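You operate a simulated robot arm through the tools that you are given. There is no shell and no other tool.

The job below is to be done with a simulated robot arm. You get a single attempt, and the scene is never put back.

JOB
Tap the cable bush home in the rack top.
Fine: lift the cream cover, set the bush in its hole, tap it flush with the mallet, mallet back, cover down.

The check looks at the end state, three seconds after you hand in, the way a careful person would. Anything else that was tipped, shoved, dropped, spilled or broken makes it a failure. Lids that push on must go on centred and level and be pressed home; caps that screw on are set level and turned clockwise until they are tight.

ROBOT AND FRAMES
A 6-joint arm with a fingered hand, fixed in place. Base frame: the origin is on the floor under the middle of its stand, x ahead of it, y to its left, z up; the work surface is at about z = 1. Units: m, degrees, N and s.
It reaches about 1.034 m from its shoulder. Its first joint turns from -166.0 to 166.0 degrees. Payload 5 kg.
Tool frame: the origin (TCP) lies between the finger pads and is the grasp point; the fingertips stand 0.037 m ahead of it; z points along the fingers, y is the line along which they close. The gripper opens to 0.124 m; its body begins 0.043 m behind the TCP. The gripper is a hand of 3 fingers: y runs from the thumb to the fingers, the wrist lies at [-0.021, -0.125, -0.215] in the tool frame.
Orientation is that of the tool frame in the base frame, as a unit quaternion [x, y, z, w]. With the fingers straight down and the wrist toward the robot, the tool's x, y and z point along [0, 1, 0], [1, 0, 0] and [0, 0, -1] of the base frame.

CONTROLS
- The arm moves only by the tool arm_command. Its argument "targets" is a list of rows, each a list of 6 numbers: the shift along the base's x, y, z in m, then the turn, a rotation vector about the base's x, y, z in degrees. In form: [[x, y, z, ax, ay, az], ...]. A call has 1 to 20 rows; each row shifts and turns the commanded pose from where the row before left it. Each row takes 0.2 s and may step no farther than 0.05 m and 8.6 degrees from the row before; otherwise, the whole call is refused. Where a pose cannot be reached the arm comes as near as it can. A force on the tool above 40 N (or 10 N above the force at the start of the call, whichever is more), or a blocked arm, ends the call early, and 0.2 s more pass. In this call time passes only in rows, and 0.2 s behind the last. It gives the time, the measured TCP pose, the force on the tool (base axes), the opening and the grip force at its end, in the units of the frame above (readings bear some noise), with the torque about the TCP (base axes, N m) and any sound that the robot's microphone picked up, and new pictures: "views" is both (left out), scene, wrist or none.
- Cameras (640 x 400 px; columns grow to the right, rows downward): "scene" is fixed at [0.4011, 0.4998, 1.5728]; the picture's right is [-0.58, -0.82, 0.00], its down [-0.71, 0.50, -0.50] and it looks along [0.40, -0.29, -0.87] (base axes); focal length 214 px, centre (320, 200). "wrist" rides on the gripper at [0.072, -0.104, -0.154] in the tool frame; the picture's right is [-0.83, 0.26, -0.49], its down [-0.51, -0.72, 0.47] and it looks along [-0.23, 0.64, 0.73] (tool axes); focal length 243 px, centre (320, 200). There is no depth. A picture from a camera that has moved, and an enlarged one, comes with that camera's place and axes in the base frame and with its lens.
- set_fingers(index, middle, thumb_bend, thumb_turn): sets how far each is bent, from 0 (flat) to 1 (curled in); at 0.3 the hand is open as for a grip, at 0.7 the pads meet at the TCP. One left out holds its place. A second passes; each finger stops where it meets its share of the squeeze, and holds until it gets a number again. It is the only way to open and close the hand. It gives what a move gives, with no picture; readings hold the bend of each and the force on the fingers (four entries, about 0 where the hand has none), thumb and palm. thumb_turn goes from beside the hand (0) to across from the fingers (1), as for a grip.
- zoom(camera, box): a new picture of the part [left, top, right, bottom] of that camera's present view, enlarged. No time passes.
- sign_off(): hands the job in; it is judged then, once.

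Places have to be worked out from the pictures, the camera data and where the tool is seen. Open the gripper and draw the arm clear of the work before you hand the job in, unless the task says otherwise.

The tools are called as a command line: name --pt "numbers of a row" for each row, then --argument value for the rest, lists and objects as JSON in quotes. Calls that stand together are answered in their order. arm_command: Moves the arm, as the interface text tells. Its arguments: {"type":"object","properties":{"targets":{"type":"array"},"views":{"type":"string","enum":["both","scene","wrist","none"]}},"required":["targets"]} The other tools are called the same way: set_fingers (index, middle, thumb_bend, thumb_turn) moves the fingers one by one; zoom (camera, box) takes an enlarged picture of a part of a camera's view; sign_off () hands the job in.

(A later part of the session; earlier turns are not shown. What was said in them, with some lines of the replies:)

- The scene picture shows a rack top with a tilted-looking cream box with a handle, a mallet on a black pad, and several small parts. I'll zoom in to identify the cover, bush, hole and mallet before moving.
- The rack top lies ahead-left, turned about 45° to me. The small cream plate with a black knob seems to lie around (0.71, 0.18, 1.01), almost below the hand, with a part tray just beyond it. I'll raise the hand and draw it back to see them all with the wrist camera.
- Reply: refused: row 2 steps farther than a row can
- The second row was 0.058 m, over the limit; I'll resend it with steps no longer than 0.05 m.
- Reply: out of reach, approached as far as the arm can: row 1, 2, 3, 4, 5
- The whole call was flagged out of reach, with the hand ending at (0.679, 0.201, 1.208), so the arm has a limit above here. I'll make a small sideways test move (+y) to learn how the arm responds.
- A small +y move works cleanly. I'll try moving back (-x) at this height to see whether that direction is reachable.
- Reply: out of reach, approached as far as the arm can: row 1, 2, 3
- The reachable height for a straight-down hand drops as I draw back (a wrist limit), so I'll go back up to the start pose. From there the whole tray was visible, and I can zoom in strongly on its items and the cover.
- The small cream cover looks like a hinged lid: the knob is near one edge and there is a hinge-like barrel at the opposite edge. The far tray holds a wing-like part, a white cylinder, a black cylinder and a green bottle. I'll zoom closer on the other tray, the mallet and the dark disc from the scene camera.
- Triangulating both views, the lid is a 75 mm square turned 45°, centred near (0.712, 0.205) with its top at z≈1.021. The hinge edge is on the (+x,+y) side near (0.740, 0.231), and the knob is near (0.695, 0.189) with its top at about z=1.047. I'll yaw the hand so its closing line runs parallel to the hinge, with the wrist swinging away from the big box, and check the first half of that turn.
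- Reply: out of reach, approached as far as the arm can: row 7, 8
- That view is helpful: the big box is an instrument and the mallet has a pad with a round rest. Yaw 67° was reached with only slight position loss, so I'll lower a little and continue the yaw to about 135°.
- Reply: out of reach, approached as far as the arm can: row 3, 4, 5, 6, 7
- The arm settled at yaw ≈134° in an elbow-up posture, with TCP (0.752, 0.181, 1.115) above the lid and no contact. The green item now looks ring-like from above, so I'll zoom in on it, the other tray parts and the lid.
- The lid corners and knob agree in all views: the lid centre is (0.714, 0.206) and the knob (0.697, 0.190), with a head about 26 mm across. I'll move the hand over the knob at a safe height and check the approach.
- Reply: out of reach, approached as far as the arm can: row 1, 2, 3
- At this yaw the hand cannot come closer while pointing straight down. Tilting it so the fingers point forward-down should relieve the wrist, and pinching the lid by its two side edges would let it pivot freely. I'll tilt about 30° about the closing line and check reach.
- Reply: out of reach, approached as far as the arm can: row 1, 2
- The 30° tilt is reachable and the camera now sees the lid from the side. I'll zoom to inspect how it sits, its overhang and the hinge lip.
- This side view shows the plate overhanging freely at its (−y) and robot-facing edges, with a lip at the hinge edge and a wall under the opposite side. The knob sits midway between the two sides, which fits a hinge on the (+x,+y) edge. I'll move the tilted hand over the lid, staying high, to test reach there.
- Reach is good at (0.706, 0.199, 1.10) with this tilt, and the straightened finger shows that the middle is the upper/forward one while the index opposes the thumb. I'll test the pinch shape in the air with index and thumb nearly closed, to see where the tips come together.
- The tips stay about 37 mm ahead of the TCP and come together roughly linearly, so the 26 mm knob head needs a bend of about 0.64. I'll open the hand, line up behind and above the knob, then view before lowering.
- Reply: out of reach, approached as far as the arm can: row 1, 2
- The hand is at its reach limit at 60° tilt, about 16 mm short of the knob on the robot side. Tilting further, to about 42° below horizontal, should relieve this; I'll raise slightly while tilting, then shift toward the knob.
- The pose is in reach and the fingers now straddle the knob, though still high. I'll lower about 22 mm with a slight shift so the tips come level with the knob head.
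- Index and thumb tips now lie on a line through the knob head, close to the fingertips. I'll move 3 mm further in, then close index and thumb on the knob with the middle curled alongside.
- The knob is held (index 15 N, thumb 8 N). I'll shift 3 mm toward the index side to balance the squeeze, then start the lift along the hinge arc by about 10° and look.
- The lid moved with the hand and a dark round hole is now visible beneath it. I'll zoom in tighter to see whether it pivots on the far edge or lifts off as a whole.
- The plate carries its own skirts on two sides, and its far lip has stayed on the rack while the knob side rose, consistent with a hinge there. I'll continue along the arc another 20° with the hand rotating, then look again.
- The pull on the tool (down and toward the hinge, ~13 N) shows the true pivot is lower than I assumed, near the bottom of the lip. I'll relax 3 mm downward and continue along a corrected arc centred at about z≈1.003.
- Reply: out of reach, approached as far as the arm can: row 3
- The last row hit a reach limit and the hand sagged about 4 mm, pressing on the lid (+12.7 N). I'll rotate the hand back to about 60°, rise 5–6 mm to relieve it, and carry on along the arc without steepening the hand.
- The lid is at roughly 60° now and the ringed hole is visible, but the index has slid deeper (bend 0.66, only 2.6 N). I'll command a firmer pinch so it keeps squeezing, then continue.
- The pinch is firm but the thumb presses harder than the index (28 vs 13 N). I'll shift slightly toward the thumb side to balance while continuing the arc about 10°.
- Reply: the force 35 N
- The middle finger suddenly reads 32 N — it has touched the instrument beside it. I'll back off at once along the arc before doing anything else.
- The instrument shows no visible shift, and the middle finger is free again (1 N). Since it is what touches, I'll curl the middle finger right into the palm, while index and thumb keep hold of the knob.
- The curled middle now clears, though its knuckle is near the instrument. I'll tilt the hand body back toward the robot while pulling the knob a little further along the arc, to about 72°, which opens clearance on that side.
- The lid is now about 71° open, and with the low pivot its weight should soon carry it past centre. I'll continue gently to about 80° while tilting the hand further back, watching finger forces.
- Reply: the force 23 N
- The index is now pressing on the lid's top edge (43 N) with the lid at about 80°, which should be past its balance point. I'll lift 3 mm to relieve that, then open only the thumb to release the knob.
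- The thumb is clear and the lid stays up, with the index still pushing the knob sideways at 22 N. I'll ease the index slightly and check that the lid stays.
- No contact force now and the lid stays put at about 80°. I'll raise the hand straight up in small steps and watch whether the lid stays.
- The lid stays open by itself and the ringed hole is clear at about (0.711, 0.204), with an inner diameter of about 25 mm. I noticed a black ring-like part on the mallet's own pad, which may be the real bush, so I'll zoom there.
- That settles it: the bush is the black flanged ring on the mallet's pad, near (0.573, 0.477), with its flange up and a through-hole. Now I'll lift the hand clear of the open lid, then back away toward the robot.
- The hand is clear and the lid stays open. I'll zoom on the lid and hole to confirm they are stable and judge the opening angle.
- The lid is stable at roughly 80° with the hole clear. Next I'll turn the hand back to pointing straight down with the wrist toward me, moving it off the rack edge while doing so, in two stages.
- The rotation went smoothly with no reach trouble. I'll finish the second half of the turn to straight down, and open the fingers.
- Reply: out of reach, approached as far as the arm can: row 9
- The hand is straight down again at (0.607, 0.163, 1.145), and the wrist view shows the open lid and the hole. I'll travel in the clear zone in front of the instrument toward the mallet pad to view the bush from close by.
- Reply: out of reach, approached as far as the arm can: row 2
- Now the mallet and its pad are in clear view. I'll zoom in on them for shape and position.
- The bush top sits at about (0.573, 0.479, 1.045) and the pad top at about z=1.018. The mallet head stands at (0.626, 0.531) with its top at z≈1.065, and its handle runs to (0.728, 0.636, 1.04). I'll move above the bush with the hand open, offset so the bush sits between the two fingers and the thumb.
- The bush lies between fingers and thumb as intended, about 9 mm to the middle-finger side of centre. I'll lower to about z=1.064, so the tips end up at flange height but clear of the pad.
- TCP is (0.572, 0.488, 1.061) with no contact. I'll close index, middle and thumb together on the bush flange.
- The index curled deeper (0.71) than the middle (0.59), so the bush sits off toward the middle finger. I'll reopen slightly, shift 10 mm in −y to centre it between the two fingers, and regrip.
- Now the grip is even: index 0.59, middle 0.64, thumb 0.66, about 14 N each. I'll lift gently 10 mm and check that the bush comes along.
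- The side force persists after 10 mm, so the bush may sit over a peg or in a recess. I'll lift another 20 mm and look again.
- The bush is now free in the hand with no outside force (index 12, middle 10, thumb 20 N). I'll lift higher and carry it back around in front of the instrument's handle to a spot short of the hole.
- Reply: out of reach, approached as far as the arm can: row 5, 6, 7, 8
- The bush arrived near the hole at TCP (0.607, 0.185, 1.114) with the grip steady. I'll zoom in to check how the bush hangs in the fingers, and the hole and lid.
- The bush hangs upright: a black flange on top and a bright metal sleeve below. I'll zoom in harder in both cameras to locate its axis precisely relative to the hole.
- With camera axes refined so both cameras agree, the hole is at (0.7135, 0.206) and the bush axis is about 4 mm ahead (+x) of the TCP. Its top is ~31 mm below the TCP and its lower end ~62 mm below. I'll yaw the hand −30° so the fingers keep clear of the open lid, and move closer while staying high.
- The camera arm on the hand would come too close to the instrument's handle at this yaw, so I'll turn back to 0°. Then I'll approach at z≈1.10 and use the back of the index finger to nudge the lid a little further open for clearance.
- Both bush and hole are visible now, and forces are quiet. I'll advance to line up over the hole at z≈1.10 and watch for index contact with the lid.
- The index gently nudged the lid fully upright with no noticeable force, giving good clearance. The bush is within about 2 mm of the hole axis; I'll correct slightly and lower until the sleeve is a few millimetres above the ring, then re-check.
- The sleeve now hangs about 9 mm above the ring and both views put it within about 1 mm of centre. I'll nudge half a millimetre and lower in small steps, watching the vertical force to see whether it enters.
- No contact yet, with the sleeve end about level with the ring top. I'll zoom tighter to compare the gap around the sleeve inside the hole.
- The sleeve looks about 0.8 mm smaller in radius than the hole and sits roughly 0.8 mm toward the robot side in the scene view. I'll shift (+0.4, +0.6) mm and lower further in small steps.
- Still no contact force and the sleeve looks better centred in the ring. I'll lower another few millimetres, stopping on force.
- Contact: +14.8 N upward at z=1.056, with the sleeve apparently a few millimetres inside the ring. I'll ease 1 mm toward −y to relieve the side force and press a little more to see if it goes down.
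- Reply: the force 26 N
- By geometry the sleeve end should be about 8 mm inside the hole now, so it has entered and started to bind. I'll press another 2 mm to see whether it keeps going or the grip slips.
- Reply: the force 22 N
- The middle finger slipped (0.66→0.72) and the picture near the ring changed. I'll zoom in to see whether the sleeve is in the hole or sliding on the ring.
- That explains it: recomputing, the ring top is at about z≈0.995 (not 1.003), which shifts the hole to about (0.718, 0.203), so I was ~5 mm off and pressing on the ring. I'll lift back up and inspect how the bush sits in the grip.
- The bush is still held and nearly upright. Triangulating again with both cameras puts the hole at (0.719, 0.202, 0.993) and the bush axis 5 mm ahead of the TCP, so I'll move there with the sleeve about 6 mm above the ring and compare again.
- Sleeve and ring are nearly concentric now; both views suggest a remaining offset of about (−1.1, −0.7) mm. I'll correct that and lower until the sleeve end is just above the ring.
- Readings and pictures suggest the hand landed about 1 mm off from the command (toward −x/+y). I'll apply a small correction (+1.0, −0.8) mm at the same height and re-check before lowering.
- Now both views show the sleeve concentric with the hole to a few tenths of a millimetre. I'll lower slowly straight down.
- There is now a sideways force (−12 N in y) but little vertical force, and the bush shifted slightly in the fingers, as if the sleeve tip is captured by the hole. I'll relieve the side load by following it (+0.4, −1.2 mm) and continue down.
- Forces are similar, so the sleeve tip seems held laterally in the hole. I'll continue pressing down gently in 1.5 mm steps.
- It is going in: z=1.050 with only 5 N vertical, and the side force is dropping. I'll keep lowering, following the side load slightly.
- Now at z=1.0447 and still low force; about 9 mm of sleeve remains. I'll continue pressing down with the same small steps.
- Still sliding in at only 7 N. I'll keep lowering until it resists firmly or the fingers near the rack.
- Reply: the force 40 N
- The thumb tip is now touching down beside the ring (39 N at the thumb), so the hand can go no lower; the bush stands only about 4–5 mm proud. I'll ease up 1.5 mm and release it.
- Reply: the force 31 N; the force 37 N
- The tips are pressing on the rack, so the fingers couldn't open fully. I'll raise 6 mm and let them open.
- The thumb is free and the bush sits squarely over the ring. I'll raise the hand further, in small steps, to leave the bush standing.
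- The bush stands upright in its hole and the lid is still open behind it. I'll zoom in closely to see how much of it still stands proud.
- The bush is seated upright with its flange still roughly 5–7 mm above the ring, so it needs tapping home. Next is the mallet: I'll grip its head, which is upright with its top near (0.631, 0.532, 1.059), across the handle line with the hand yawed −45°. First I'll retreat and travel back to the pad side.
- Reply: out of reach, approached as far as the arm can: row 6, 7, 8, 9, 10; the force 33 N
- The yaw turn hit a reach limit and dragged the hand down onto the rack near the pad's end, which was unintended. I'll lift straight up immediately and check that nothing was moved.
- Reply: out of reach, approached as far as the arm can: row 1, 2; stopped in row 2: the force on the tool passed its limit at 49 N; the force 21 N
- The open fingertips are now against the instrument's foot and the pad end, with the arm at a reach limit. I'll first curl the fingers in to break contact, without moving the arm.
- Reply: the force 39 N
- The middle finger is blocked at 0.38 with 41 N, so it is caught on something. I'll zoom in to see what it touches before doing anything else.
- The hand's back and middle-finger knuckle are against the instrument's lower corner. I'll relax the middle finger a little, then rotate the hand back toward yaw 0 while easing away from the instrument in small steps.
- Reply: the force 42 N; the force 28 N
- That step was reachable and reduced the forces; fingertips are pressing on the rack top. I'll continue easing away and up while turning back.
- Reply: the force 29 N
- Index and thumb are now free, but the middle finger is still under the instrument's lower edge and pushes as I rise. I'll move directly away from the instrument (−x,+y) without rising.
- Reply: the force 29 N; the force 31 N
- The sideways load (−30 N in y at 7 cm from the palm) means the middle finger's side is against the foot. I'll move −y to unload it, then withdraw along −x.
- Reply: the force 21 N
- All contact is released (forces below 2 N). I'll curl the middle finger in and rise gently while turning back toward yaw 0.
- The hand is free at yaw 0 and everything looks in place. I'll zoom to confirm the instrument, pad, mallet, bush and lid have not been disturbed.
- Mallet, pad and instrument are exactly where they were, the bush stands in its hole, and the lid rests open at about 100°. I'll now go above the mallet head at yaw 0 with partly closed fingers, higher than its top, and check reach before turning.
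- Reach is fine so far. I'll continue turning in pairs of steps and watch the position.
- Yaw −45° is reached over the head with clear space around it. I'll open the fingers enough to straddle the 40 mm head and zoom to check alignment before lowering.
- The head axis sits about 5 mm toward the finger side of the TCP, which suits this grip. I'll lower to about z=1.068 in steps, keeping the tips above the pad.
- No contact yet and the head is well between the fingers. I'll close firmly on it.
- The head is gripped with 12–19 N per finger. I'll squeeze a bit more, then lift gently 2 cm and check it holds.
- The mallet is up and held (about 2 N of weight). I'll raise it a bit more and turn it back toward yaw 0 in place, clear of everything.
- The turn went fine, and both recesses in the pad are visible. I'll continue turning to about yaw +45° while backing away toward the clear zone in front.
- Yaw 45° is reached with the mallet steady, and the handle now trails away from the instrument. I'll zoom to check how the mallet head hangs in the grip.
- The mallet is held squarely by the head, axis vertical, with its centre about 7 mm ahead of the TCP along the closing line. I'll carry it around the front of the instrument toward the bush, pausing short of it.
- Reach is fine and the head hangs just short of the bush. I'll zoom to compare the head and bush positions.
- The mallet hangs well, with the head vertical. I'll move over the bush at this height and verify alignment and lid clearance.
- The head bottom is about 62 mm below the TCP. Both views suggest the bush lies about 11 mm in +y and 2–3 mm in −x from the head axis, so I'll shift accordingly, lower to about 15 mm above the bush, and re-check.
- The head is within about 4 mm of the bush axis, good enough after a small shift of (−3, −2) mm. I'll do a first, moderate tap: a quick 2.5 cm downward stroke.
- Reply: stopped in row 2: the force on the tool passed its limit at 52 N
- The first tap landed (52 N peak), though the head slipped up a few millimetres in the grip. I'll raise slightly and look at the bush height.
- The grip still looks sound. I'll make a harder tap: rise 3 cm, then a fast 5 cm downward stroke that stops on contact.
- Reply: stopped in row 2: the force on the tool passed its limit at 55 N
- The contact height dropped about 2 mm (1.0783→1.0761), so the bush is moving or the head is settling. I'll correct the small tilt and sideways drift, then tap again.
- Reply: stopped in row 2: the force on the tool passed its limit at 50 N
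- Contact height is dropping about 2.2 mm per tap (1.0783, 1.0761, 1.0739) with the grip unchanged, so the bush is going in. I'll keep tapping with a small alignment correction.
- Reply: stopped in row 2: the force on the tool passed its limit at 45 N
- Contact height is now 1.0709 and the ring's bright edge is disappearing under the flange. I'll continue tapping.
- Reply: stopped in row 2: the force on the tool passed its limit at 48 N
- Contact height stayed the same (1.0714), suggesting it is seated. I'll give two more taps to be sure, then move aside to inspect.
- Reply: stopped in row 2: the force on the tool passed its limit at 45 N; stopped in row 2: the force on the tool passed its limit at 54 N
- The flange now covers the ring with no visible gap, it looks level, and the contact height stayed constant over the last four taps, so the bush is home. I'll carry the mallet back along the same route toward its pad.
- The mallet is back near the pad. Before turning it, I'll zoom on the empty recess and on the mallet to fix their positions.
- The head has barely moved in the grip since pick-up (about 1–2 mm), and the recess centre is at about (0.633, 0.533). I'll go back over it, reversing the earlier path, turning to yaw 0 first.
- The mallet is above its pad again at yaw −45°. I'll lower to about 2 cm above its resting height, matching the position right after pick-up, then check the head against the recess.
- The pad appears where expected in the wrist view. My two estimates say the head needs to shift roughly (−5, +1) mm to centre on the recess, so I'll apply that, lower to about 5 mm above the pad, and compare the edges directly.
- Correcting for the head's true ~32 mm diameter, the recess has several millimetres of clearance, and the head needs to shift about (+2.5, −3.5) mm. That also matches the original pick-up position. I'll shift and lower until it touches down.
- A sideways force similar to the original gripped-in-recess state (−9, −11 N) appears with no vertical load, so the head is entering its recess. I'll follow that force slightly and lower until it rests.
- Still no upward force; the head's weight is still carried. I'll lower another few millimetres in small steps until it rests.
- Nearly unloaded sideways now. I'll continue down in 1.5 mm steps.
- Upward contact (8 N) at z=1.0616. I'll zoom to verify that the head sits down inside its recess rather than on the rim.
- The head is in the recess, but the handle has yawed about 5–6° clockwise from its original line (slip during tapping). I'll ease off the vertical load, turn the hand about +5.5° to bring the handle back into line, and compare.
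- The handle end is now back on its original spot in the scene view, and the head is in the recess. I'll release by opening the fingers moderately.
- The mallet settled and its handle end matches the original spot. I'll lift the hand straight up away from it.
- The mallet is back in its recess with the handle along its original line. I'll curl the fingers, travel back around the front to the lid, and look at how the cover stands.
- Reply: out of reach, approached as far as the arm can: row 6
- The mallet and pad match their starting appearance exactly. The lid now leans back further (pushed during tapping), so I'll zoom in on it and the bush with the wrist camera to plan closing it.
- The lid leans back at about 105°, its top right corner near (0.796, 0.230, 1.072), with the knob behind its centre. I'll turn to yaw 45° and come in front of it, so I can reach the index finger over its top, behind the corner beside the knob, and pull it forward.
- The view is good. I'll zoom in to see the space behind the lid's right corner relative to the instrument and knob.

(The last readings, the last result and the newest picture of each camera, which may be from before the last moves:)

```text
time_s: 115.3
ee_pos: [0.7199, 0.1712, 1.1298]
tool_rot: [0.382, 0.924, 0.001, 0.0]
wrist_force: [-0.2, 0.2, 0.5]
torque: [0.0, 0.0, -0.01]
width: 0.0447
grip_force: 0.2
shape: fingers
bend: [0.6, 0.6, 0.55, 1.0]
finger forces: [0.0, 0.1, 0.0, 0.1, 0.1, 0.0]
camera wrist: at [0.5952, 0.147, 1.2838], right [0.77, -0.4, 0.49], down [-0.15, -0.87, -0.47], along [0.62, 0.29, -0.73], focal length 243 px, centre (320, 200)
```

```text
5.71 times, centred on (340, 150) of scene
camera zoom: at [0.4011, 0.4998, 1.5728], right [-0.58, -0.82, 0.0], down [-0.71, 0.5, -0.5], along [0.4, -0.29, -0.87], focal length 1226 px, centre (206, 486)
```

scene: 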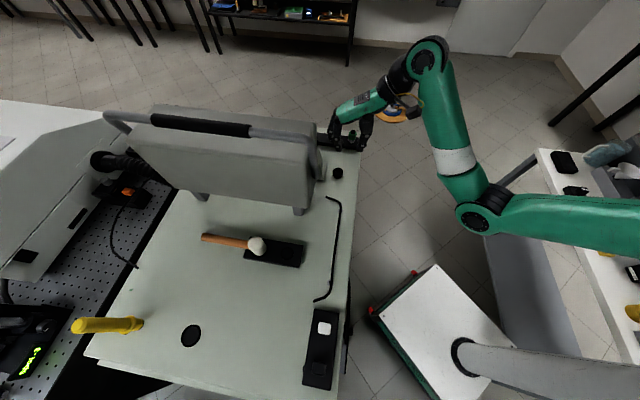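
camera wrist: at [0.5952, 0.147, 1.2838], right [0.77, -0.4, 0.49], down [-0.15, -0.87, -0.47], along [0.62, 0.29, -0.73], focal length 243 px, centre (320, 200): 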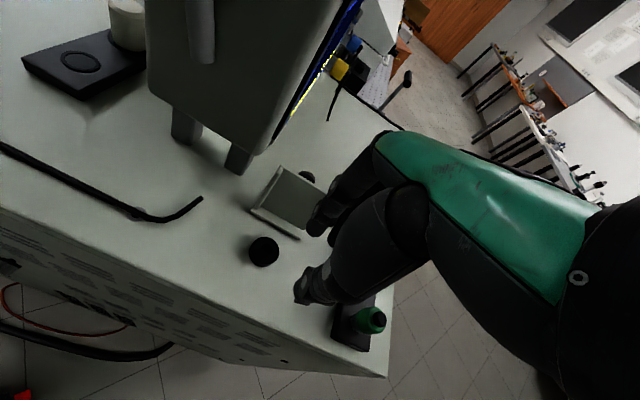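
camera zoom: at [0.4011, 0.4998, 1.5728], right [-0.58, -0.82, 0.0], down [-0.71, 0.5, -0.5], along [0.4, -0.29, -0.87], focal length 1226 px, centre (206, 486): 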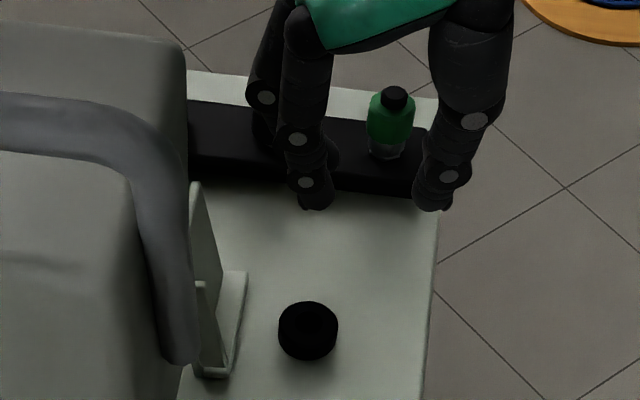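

There is clear room behind the lid's right corner, well away from the instrument. I'll open the hand, move it over the lid at safe height so the index is behind the corner and the thumb in front, then look.

set_fingers --index 0.3 --middle 0.3 --thumb_bend 0.3

arm_command --pt "0.022 0.015 0.003 0 0 0" --pt "0.022 0.015 0 0 0 0" --pt "0.02 0.015 0 0 0 0" --views "both"

zoom --camera "wrist" --box '[200, 110, 360, 310]'

zoom --camera "scene" --box '[300, 110, 370, 185]'

```text
time_s: 116.3
ee_pos: [0.7205, 0.1693, 1.1292]
tool_rot: [0.381, 0.924, 0.001, 0.0]
wrist_force: [-0.2, -0.6, 1.1]
torque: [0.03, 0.01, 0.01]
width: 0.1284
grip_force: 0.0
shape: fingers
bend: [0.3, 0.3, 0.3, 0.98]
finger forces: [0.0, 0.1, 0.1, 0.0, 0.1, 0.0]
```

```text
time_s: 117.2
ee_pos: [0.785, 0.2156, 1.1342]
tool_rot: [0.382, 0.924, -0.001, 0.001]
wrist_force: [-0.4, 0.2, -0.9]
torque: [0.05, -0.01, -0.01]
width: 0.1285
grip_force: 0.0
shape: fingers
bend: [0.3, 0.3, 0.3, 0.98]
finger forces: [0.0, 0.0, 0.0, 0.1, 0.0, 0.0]
camera wrist: at [0.6603, 0.1922, 1.2884], right [0.77, -0.4, 0.49], down [-0.15, -0.87, -0.47], along [0.62, 0.29, -0.73], focal length 243 px, centre (320, 200)
```

scene: 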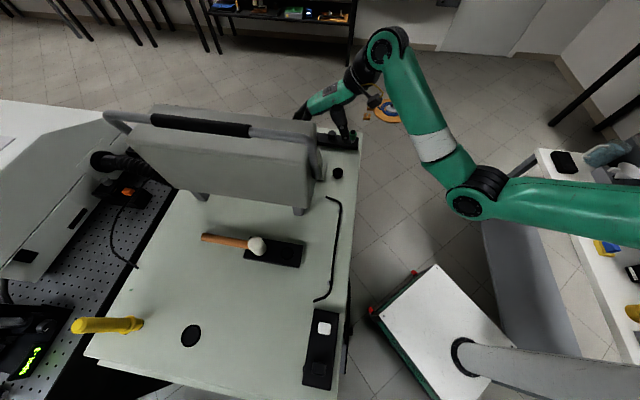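
wrist: 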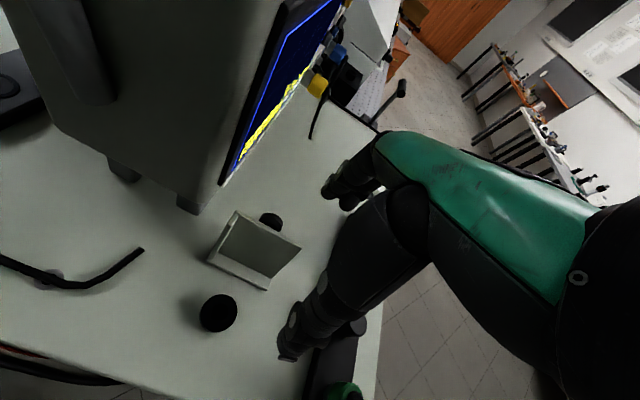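

```text
2.00 times, centred on (280, 210) of wrist
camera zoom: at [0.6603, 0.1922, 1.2884], right [0.77, -0.4, 0.49], down [-0.15, -0.87, -0.47], along [0.62, 0.29, -0.73], focal length 485 px, centre (400, 180)
```

zoom: 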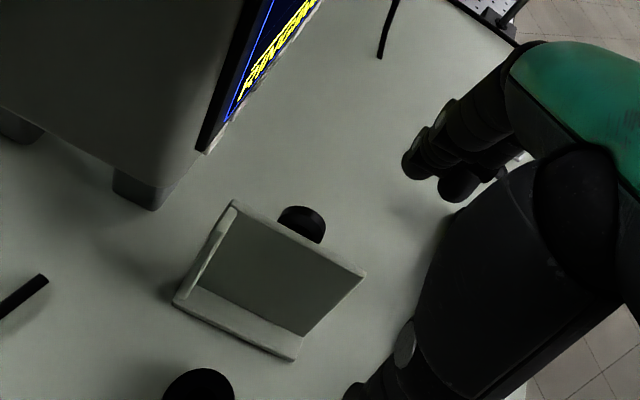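

```text
5.33 times, centred on (335, 148) of scene
camera zoom: at [0.4011, 0.4998, 1.5728], right [-0.58, -0.82, 0.0], down [-0.71, 0.5, -0.5], along [0.4, -0.29, -0.87], focal length 1144 px, centre (240, 480)
```

zoom: 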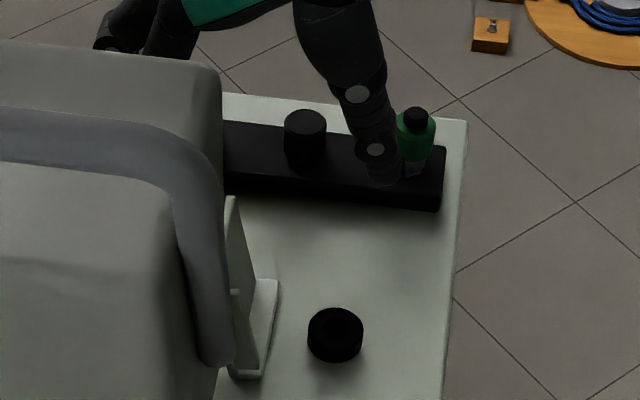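

The index is positioned behind the lid's right corner, clear of the knob by a few millimetres and away from the instrument, and the thumb is in front over free space. I'll shift slightly away from the knob and lower.

arm_command --pt "0.002 -0.002 -0.016 0 0 0" --pt "0 0 -0.016 0 0 0" --pt "0 0 -0.014 0 0 0" --views "none"

zoom --camera "wrist" --box '[200, 110, 360, 310]'

zoom --camera "scene" --box '[300, 110, 370, 185]'

```text
time_s: 118.0
ee_pos: [0.7888, 0.214, 1.0851]
tool_rot: [0.382, 0.924, 0.0, 0.0]
wrist_force: [0.4, -0.5, -0.3]
torque: [0.03, -0.02, -0.01]
width: 0.1285
grip_force: 0.1
shape: fingers
bend: [0.3, 0.3, 0.3, 0.98]
finger forces: [0.0, 0.0, 0.1, 0.0, 0.1, 0.0]
```

```text
2.00 times, centred on (280, 210) of wrist
camera zoom: at [0.6634, 0.1911, 1.2397], right [0.77, -0.4, 0.49], down [-0.15, -0.87, -0.47], along [0.62, 0.29, -0.73], focal length 485 px, centre (400, 180)
```

zoom: 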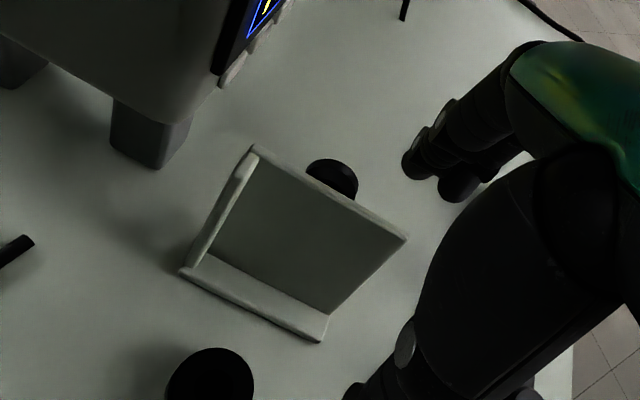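

```text
5.33 times, centred on (335, 148) of scene
camera zoom: at [0.4011, 0.4998, 1.5728], right [-0.58, -0.82, 0.0], down [-0.71, 0.5, -0.5], along [0.4, -0.29, -0.87], focal length 1144 px, centre (240, 480)
```

zoom: 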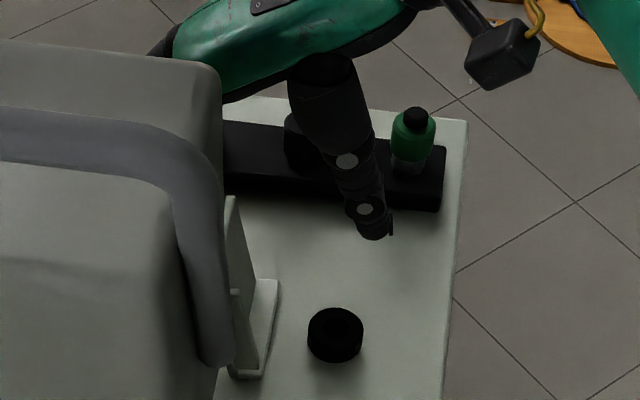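

No contact; judging by the picture the index would catch the lid only about 7 mm from its corner. I'll shift 6–7 mm toward the knob for a safer hold, then pull toward the robot in steps.

arm_command --pt "-0.005 0.005 0 0 0 0" --pt "-0.01 -0.01 0 0 0 0" --pt "-0.01 -0.01 0 0 0 0" --views "none"

zoom --camera "wrist" --box '[200, 110, 360, 310]'

zoom --camera "scene" --box '[300, 110, 370, 185]'

```text
time_s: 118.8
ee_pos: [0.7631, 0.1957, 1.0841]
tool_rot: [0.382, 0.924, 0.001, 0.0]
wrist_force: [-0.2, 0.6, -0.2]
torque: [0.0, -0.02, -0.02]
width: 0.1285
grip_force: 0.0
shape: fingers
bend: [0.3, 0.3, 0.3, 0.98]
finger forces: [0.0, 0.1, 0.1, 0.1, 0.0, 0.0]
```

```text
2.00 times, centred on (280, 210) of wrist
camera zoom: at [0.6387, 0.1738, 1.2391], right [0.77, -0.4, 0.49], down [-0.15, -0.87, -0.47], along [0.62, 0.29, -0.73], focal length 485 px, centre (400, 180)
```

zoom: 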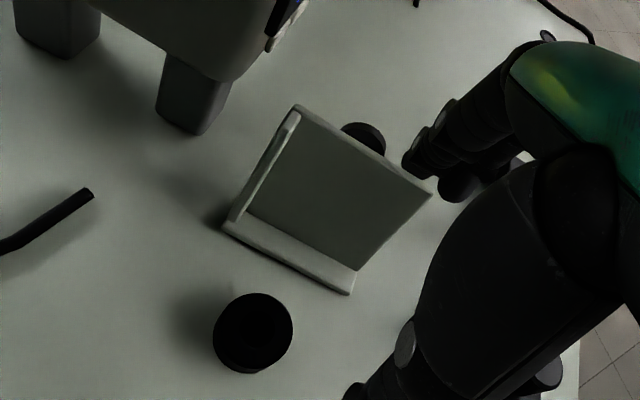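

```text
5.33 times, centred on (335, 148) of scene
camera zoom: at [0.4011, 0.4998, 1.5728], right [-0.58, -0.82, 0.0], down [-0.71, 0.5, -0.5], along [0.4, -0.29, -0.87], focal length 1144 px, centre (240, 480)
```

zoom: 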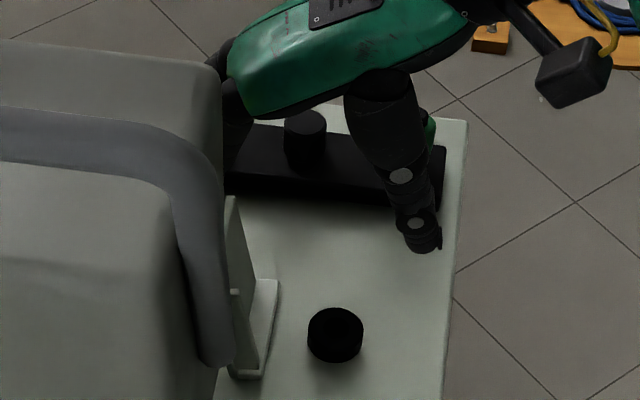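

The index is now just behind the lid's upper edge, between knob and corner. I'll keep pulling toward the robot.

arm_command --pt "-0.008 -0.008 0 0 0 0" --pt "-0.008 -0.008 0 0 0 0" --views "none"

zoom --camera "wrist" --box '[200, 110, 360, 310]'

zoom --camera "scene" --box '[300, 130, 370, 185]'

```text
time_s: 119.3
ee_pos: [0.7464, 0.1794, 1.0854]
tool_rot: [0.382, 0.924, 0.0, 0.0]
wrist_force: [0.7, 0.4, 2.2]
torque: [0.09, -0.03, -0.05]
width: 0.1297
grip_force: 1.0
shape: fingers
bend: [0.3, 0.3, 0.3, 0.98]
finger forces: [1.2, 0.0, 0.1, 0.0, 0.1, 0.0]
```

```text
2.00 times, centred on (280, 210) of wrist
camera zoom: at [0.6217, 0.157, 1.2391], right [0.77, -0.4, 0.49], down [-0.15, -0.87, -0.47], along [0.62, 0.29, -0.73], focal length 485 px, centre (400, 180)
```

zoom: 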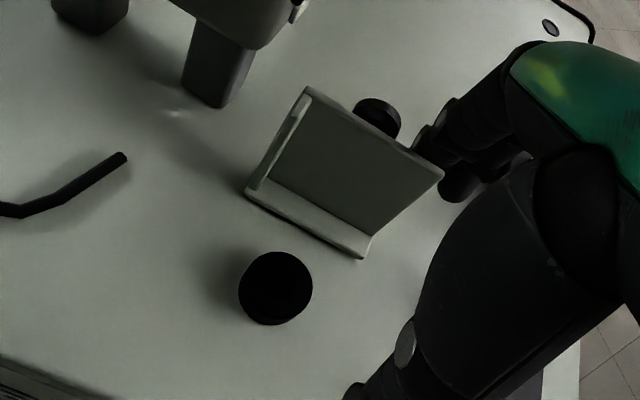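

```text
7.27 times, centred on (335, 158) of scene
camera zoom: at [0.4011, 0.4998, 1.5728], right [-0.58, -0.82, 0.0], down [-0.71, 0.5, -0.5], along [0.4, -0.29, -0.87], focal length 1560 px, centre (211, 509)
```

zoom: 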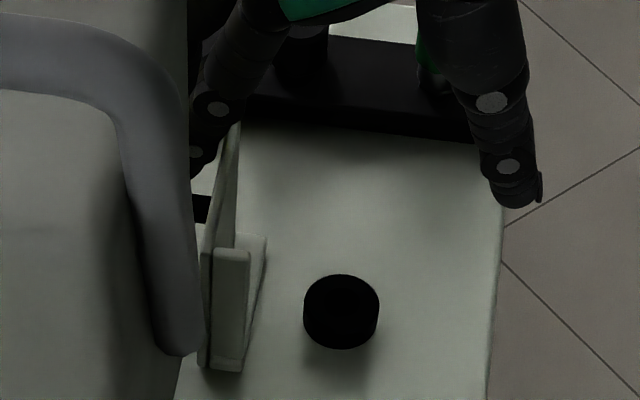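

The lid is following (about 95° now) with barely 1–2 N. I'll keep pulling gently.

arm_command --pt "-0.008 -0.008 0 0 0 0" --pt "-0.008 -0.008 0 0 0 0" --pt "-0.008 -0.008 0 0 0 0" --views "none"

zoom --camera "wrist" --box '[200, 110, 360, 310]'

zoom --camera "scene" --box '[300, 130, 370, 185]'

```text
time_s: 120.2
ee_pos: [0.7239, 0.1571, 1.0874]
tool_rot: [0.381, 0.924, 0.0, -0.001]
wrist_force: [-0.3, 0.2, 0.2]
torque: [0.01, -0.03, -0.01]
width: 0.1296
grip_force: 0.3
shape: fingers
bend: [0.3, 0.3, 0.3, 0.98]
finger forces: [0.4, 0.0, 0.1, 0.0, 0.1, 0.0]
```

```text
2.00 times, centred on (280, 210) of wrist
camera zoom: at [0.5985, 0.1338, 1.2417], right [0.77, -0.4, 0.49], down [-0.15, -0.87, -0.47], along [0.62, 0.29, -0.73], focal length 485 px, centre (400, 180)
```

zoom: 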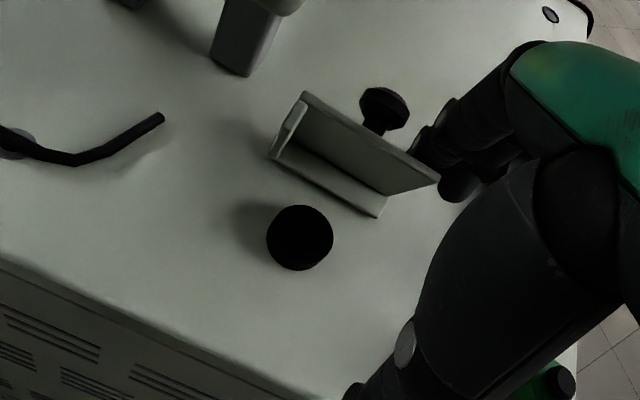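

```text
7.27 times, centred on (335, 158) of scene
camera zoom: at [0.4011, 0.4998, 1.5728], right [-0.58, -0.82, 0.0], down [-0.71, 0.5, -0.5], along [0.4, -0.29, -0.87], focal length 1560 px, centre (211, 509)
```

zoom: 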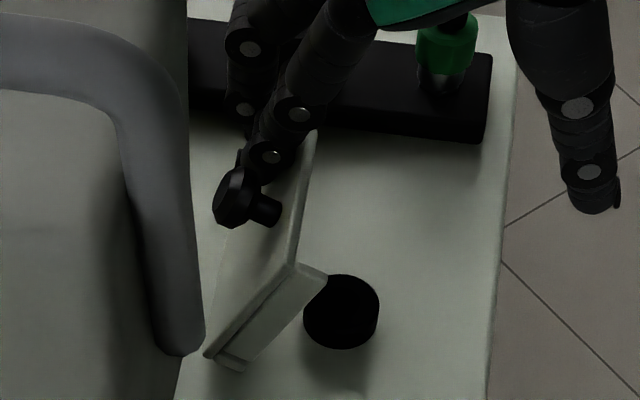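

The lid is at about 70°. I'll continue pulling it forward.

arm_command --pt "-0.007 -0.007 0 0 0 0" --pt "-0.007 -0.007 0 0 0 0" --views "none"

zoom --camera "wrist" --box '[200, 110, 360, 310]'

zoom --camera "scene" --box '[300, 130, 370, 185]'

```text
time_s: 120.8
ee_pos: [0.7076, 0.143, 1.0878]
tool_rot: [0.382, 0.924, 0.001, 0.0]
wrist_force: [1.0, 0.3, -1.2]
torque: [0.03, -0.03, -0.01]
width: 0.1292
grip_force: 0.0
shape: fingers
bend: [0.3, 0.3, 0.3, 0.98]
finger forces: [0.3, 0.0, 0.0, 0.0, 0.0, 0.1]
```

```text
2.00 times, centred on (280, 210) of wrist
camera zoom: at [0.5833, 0.1202, 1.2413], right [0.77, -0.4, 0.49], down [-0.15, -0.87, -0.47], along [0.62, 0.29, -0.73], focal length 485 px, centre (400, 180)
```

zoom: 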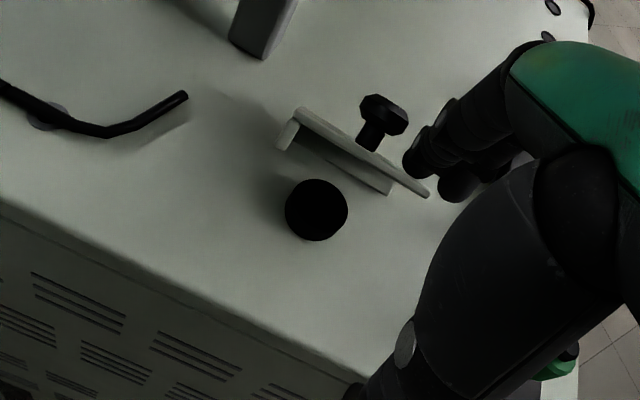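

```text
7.27 times, centred on (335, 158) of scene
camera zoom: at [0.4011, 0.4998, 1.5728], right [-0.58, -0.82, 0.0], down [-0.71, 0.5, -0.5], along [0.4, -0.29, -0.87], focal length 1560 px, centre (211, 509)
```

zoom: 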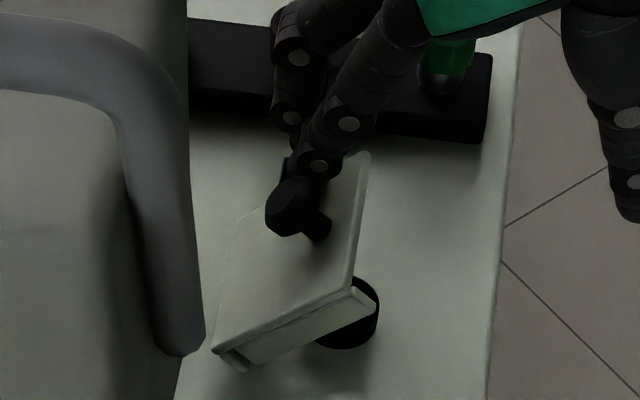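

The lid is at about 50°. Two more pulls, then I'll press it down from above.

arm_command --pt "-0.007 -0.007 0 0 0 0" --pt "-0.006 -0.006 -0.003 0 0 0" --views "none"

zoom --camera "scene" --box '[300, 130, 370, 185]'

zoom --camera "wrist" --box '[200, 110, 360, 310]'

```text
time_s: 121.3
ee_pos: [0.6952, 0.132, 1.0835]
tool_rot: [0.382, 0.924, 0.0, 0.0]
wrist_force: [0.5, 0.0, -0.4]
torque: [0.03, 0.0, 0.0]
width: 0.1294
grip_force: 0.3
shape: fingers
bend: [0.3, 0.3, 0.3, 0.98]
finger forces: [0.3, 0.0, 0.0, 0.1, 0.0, 0.0]
```

```text
7.27 times, centred on (335, 158) of scene
camera zoom: at [0.4011, 0.4998, 1.5728], right [-0.58, -0.82, 0.0], down [-0.71, 0.5, -0.5], along [0.4, -0.29, -0.87], focal length 1560 px, centre (211, 509)
```

zoom: 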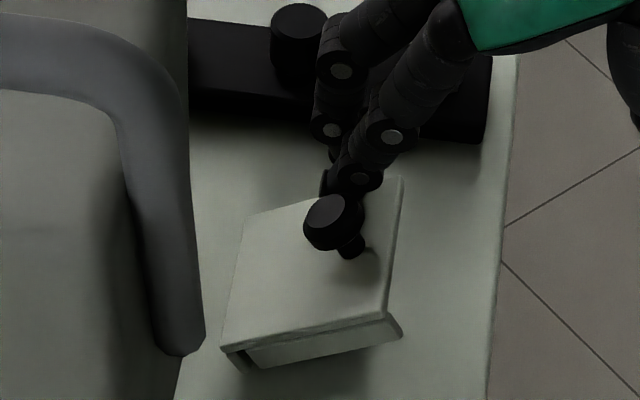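

```text
2.00 times, centred on (280, 210) of wrist
camera zoom: at [0.5704, 0.1081, 1.2374], right [0.77, -0.4, 0.49], down [-0.15, -0.87, -0.47], along [0.62, 0.29, -0.73], focal length 485 px, centre (400, 180)
```

zoom: 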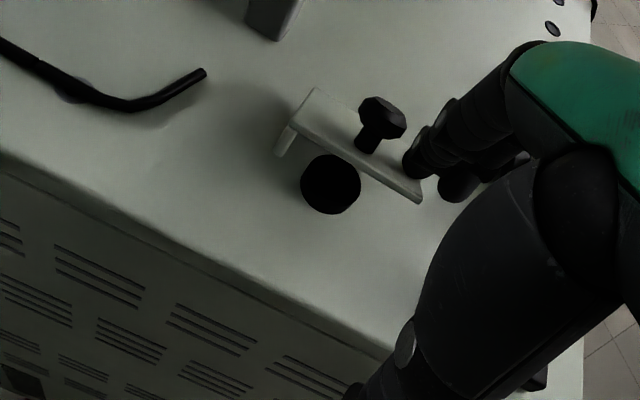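

The lid is at about 35° and following easily. I'll now press it down with the index while drawing slightly forward.

arm_command --pt "-0.005 -0.005 -0.008 0 0 0" --pt "-0.005 -0.005 -0.008 0 0 0" --views "none"

zoom --camera "scene" --box '[300, 130, 370, 185]'

zoom --camera "wrist" --box '[200, 110, 360, 310]'

```text
time_s: 122.0
ee_pos: [0.686, 0.1204, 1.0663]
tool_rot: [0.382, 0.924, 0.0, 0.0]
wrist_force: [-0.1, -0.9, -0.2]
torque: [0.01, -0.02, 0.0]
width: 0.1287
grip_force: 0.1
shape: fingers
bend: [0.3, 0.3, 0.3, 0.98]
finger forces: [0.1, 0.0, 0.0, 0.0, 0.0, 0.1]
```

```text
7.27 times, centred on (335, 158) of scene
camera zoom: at [0.4011, 0.4998, 1.5728], right [-0.58, -0.82, 0.0], down [-0.71, 0.5, -0.5], along [0.4, -0.29, -0.87], focal length 1560 px, centre (211, 509)
```

zoom: 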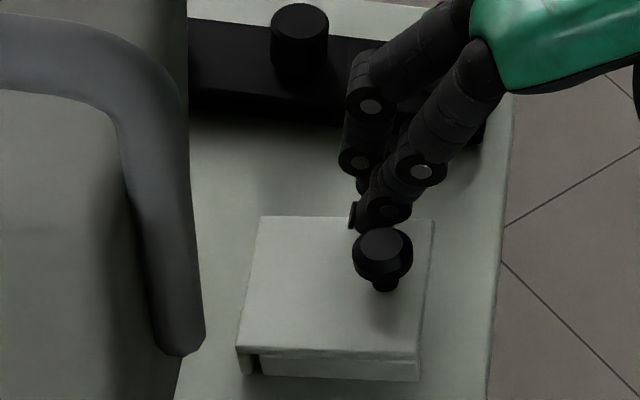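

```text
2.00 times, centred on (280, 210) of wrist
camera zoom: at [0.5604, 0.0989, 1.2204], right [0.77, -0.4, 0.49], down [-0.15, -0.87, -0.47], along [0.62, 0.29, -0.73], focal length 485 px, centre (400, 180)
```

zoom: 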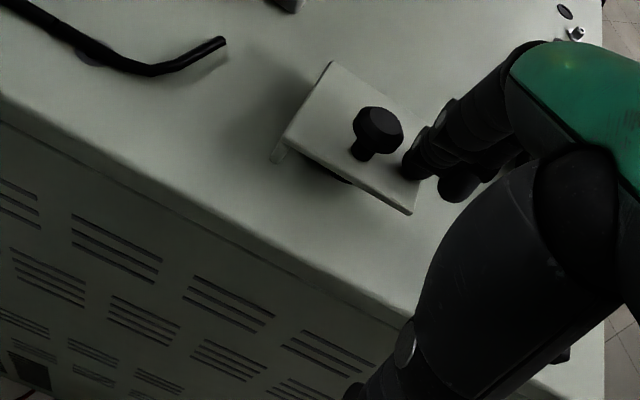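

The lid is within about 10° of closed (its free edge about 13 mm high). I'll press down gently with the index near the free edge and watch the force.

arm_command --pt "-0.002 -0.002 -0.006 0 0 0" --pt "0 0 -0.005 0 0 0" --views "none"

zoom --camera "scene" --box '[318, 150, 368, 200]'

zoom --camera "wrist" --box '[200, 110, 360, 310]'

```text
time_s: 122.5
ee_pos: [0.6837, 0.1192, 1.0549]
tool_rot: [0.382, 0.924, 0.002, 0.001]
wrist_force: [-1.1, -0.1, 5.2]
torque: [0.18, -0.16, 0.05]
width: 0.1283
grip_force: 2.2
shape: fingers
bend: [0.3, 0.3, 0.3, 0.98]
finger forces: [4.2, 0.0, 0.0, 0.1, 0.0, 0.0]
```

```text
8.00 times, centred on (343, 175) of scene
camera zoom: at [0.4011, 0.4998, 1.5728], right [-0.58, -0.82, 0.0], down [-0.71, 0.5, -0.5], along [0.4, -0.29, -0.87], focal length 1716 px, centre (136, 400)
```

zoom: 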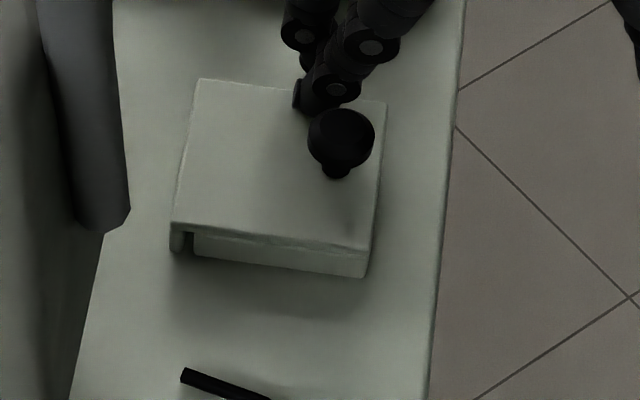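

```text
2.00 times, centred on (280, 210) of wrist
camera zoom: at [0.5584, 0.0969, 1.21], right [0.77, -0.4, 0.49], down [-0.15, -0.87, -0.47], along [0.62, 0.29, -0.73], focal length 485 px, centre (400, 180)
```

zoom: 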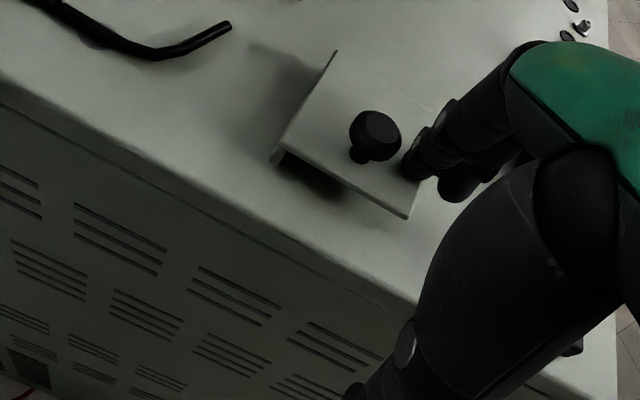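

The lid now looks identical to its original closed picture, corner for corner. I'll press slightly more to confirm it is fully down, then lift away.

arm_command --pt "0 0 -0.003 0 0 0" --views "none"

arm_command --pt "0 0 0.015 0 0 0" --pt "0 0 0.02 0 0 0" --pt "-0.03 -0.02 0.02 0 0 0" --views "both"

zoom --camera "scene" --box '[318, 150, 368, 200]'

zoom --camera "wrist" --box '[200, 80, 380, 280]'

```text
time_s: 123.0
ee_pos: [0.6841, 0.1198, 1.0558]
tool_rot: [0.382, 0.924, 0.001, 0.001]
wrist_force: [-3.0, -3.5, 15.5]
torque: [0.77, -0.56, 0.11]
width: 0.1288
grip_force: 7.6
shape: fingers
bend: [0.3, 0.3, 0.3, 0.98]
finger forces: [15.3, 0.1, 0.0, 0.0, 0.0, 0.0]
```

```text
time_s: 123.8
ee_pos: [0.6533, 0.0993, 1.1064]
tool_rot: [0.381, 0.924, -0.001, 0.0]
wrist_force: [-1.3, -0.8, -0.2]
torque: [-0.04, 0.02, -0.02]
width: 0.1289
grip_force: 0.0
shape: fingers
bend: [0.3, 0.3, 0.3, 0.98]
finger forces: [0.0, 0.0, 0.0, 0.0, 0.0, 0.0]
camera wrist: at [0.5275, 0.077, 1.2609], right [0.77, -0.4, 0.49], down [-0.15, -0.87, -0.47], along [0.62, 0.29, -0.73], focal length 243 px, centre (320, 200)
```

scene: 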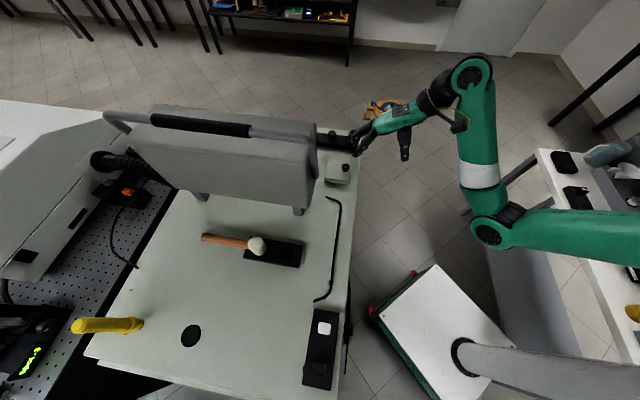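
wrist: 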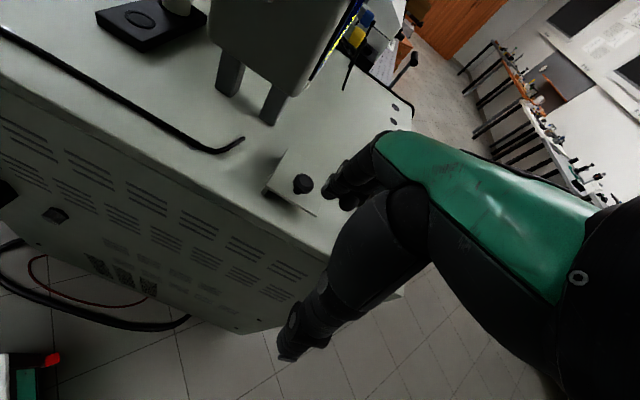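

```text
8.00 times, centred on (343, 175) of scene
camera zoom: at [0.4011, 0.4998, 1.5728], right [-0.58, -0.82, 0.0], down [-0.71, 0.5, -0.5], along [0.4, -0.29, -0.87], focal length 1716 px, centre (136, 400)
```

zoom: 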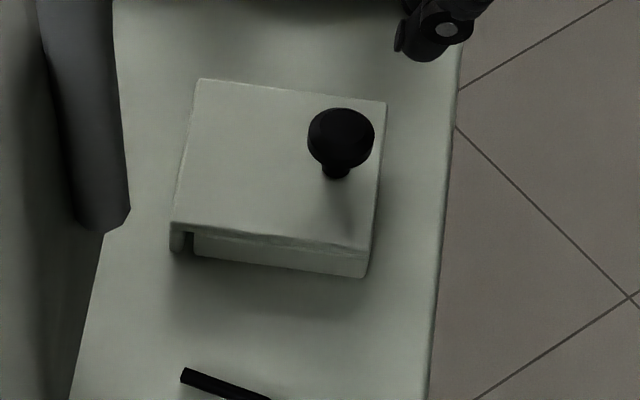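

```text
2.00 times, centred on (290, 180) of wrist
camera zoom: at [0.5275, 0.077, 1.2609], right [0.77, -0.4, 0.49], down [-0.15, -0.87, -0.47], along [0.62, 0.29, -0.73], focal length 485 px, centre (380, 240)
```

zoom: 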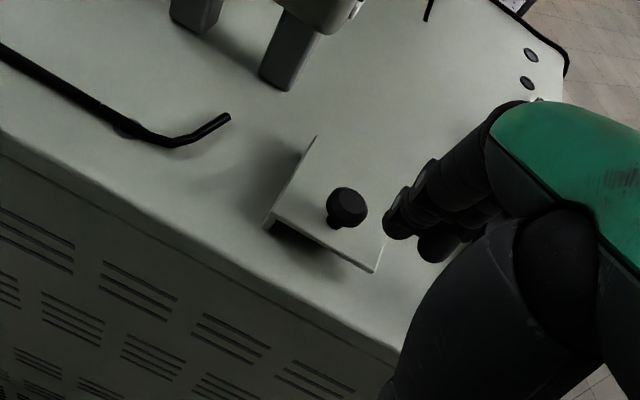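

The closed lid is now pixel-for-pixel the same as at the start. I'll draw the arm further clear of the rack and do a final check of everything else.

arm_command --pt "-0.03 -0.02 0.0 0 0 0" --pt "-0.02 -0.02 0 0 0 0" --views "both"

zoom --camera "scene" --box '[80, 80, 380, 267]'

zoom --camera "scene" --box '[60, 220, 380, 400]'

zoom --camera "scene" --box '[290, 120, 370, 170]'

```text
time_s: 124.3
ee_pos: [0.6039, 0.0609, 1.1073]
tool_rot: [0.382, 0.924, 0.0, 0.0]
wrist_force: [0.2, -0.2, -0.1]
torque: [-0.01, 0.0, -0.01]
width: 0.1285
grip_force: 0.1
shape: fingers
bend: [0.3, 0.3, 0.3, 0.98]
finger forces: [0.0, 0.0, 0.0, 0.0, 0.0, 0.0]
camera wrist: at [0.4792, 0.0375, 1.2615], right [0.77, -0.4, 0.49], down [-0.15, -0.87, -0.47], along [0.62, 0.29, -0.73], focal length 243 px, centre (320, 200)
```

scene: 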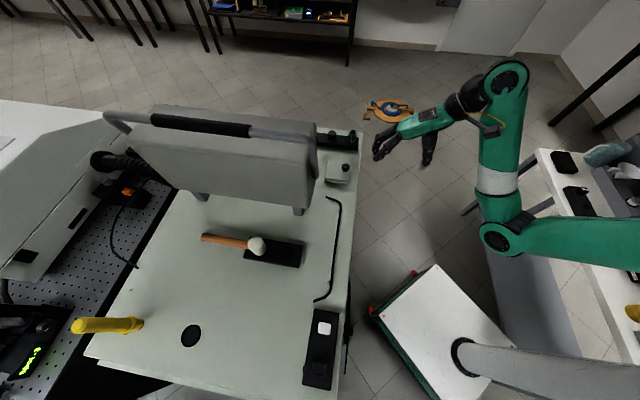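
wrist: 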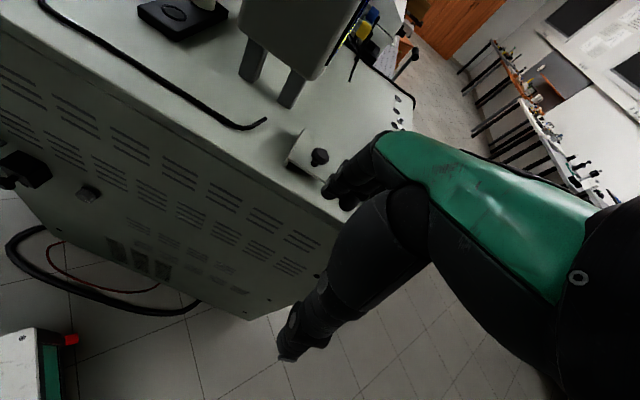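

```text
2.13 times, centred on (230, 174) of scene
camera zoom: at [0.4011, 0.4998, 1.5728], right [-0.58, -0.82, 0.0], down [-0.71, 0.5, -0.5], along [0.4, -0.29, -0.87], focal length 458 px, centre (512, 256)
```

zoom: 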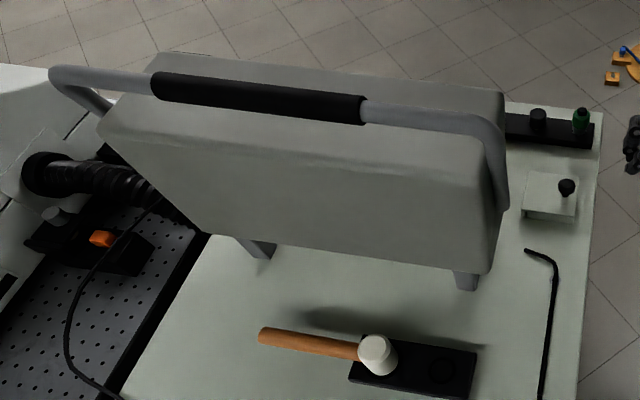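

```text
2.00 times, centred on (220, 310) of scene
camera zoom: at [0.4011, 0.4998, 1.5728], right [-0.58, -0.82, 0.0], down [-0.71, 0.5, -0.5], along [0.4, -0.29, -0.87], focal length 429 px, centre (520, -20)
```

zoom: 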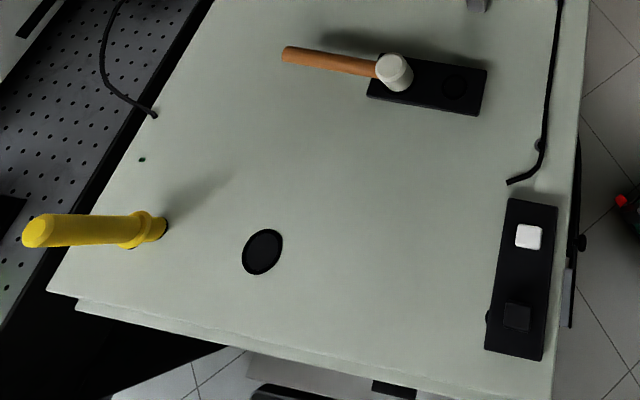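

```text
8.00 times, centred on (330, 145) of scene
camera zoom: at [0.4011, 0.4998, 1.5728], right [-0.58, -0.82, 0.0], down [-0.71, 0.5, -0.5], along [0.4, -0.29, -0.87], focal length 1716 px, centre (240, 640)
```

zoom: 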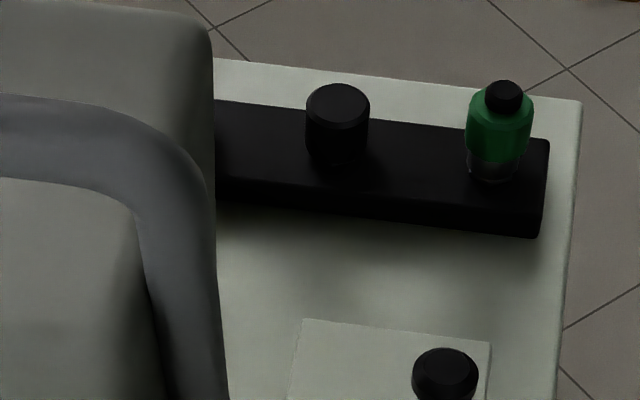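

Everything matches the starting pictures: instrument, trays, pad and mallet are in place and the cover is down. The bush stayed at a constant height over the last four taps, with its flange over the ring. The hand is open and clear of the work, so I'm handing the job in.

sign_off

```text
The job is handed in.
```

The bush is tapped home in the rack top, the mallet is back on its pad and the cover is down. I handed it in with the hand open and clear of the work.

- **Bush:** It took seven mallet taps and stopped going down after the fourth. From the pictures its flange sits on the ring to within about 1–2 mm. I never had a low side view, so flush is judged from height measurements and from the lid closing exactly as before.
- **Mallet:** The head is in its recess and the handle lies on its original line.
- **Cover:** It is fully closed and looks the same as in the first pictures.
- **Contact with the instrument:** My fingers touched the grey instrument with the carry handle twice, at up to about 40 N. The first time was while opening the cover, the second while on my way to fetch the mallet. Before-and-after pictures show no shift in it, the trays or the pad.
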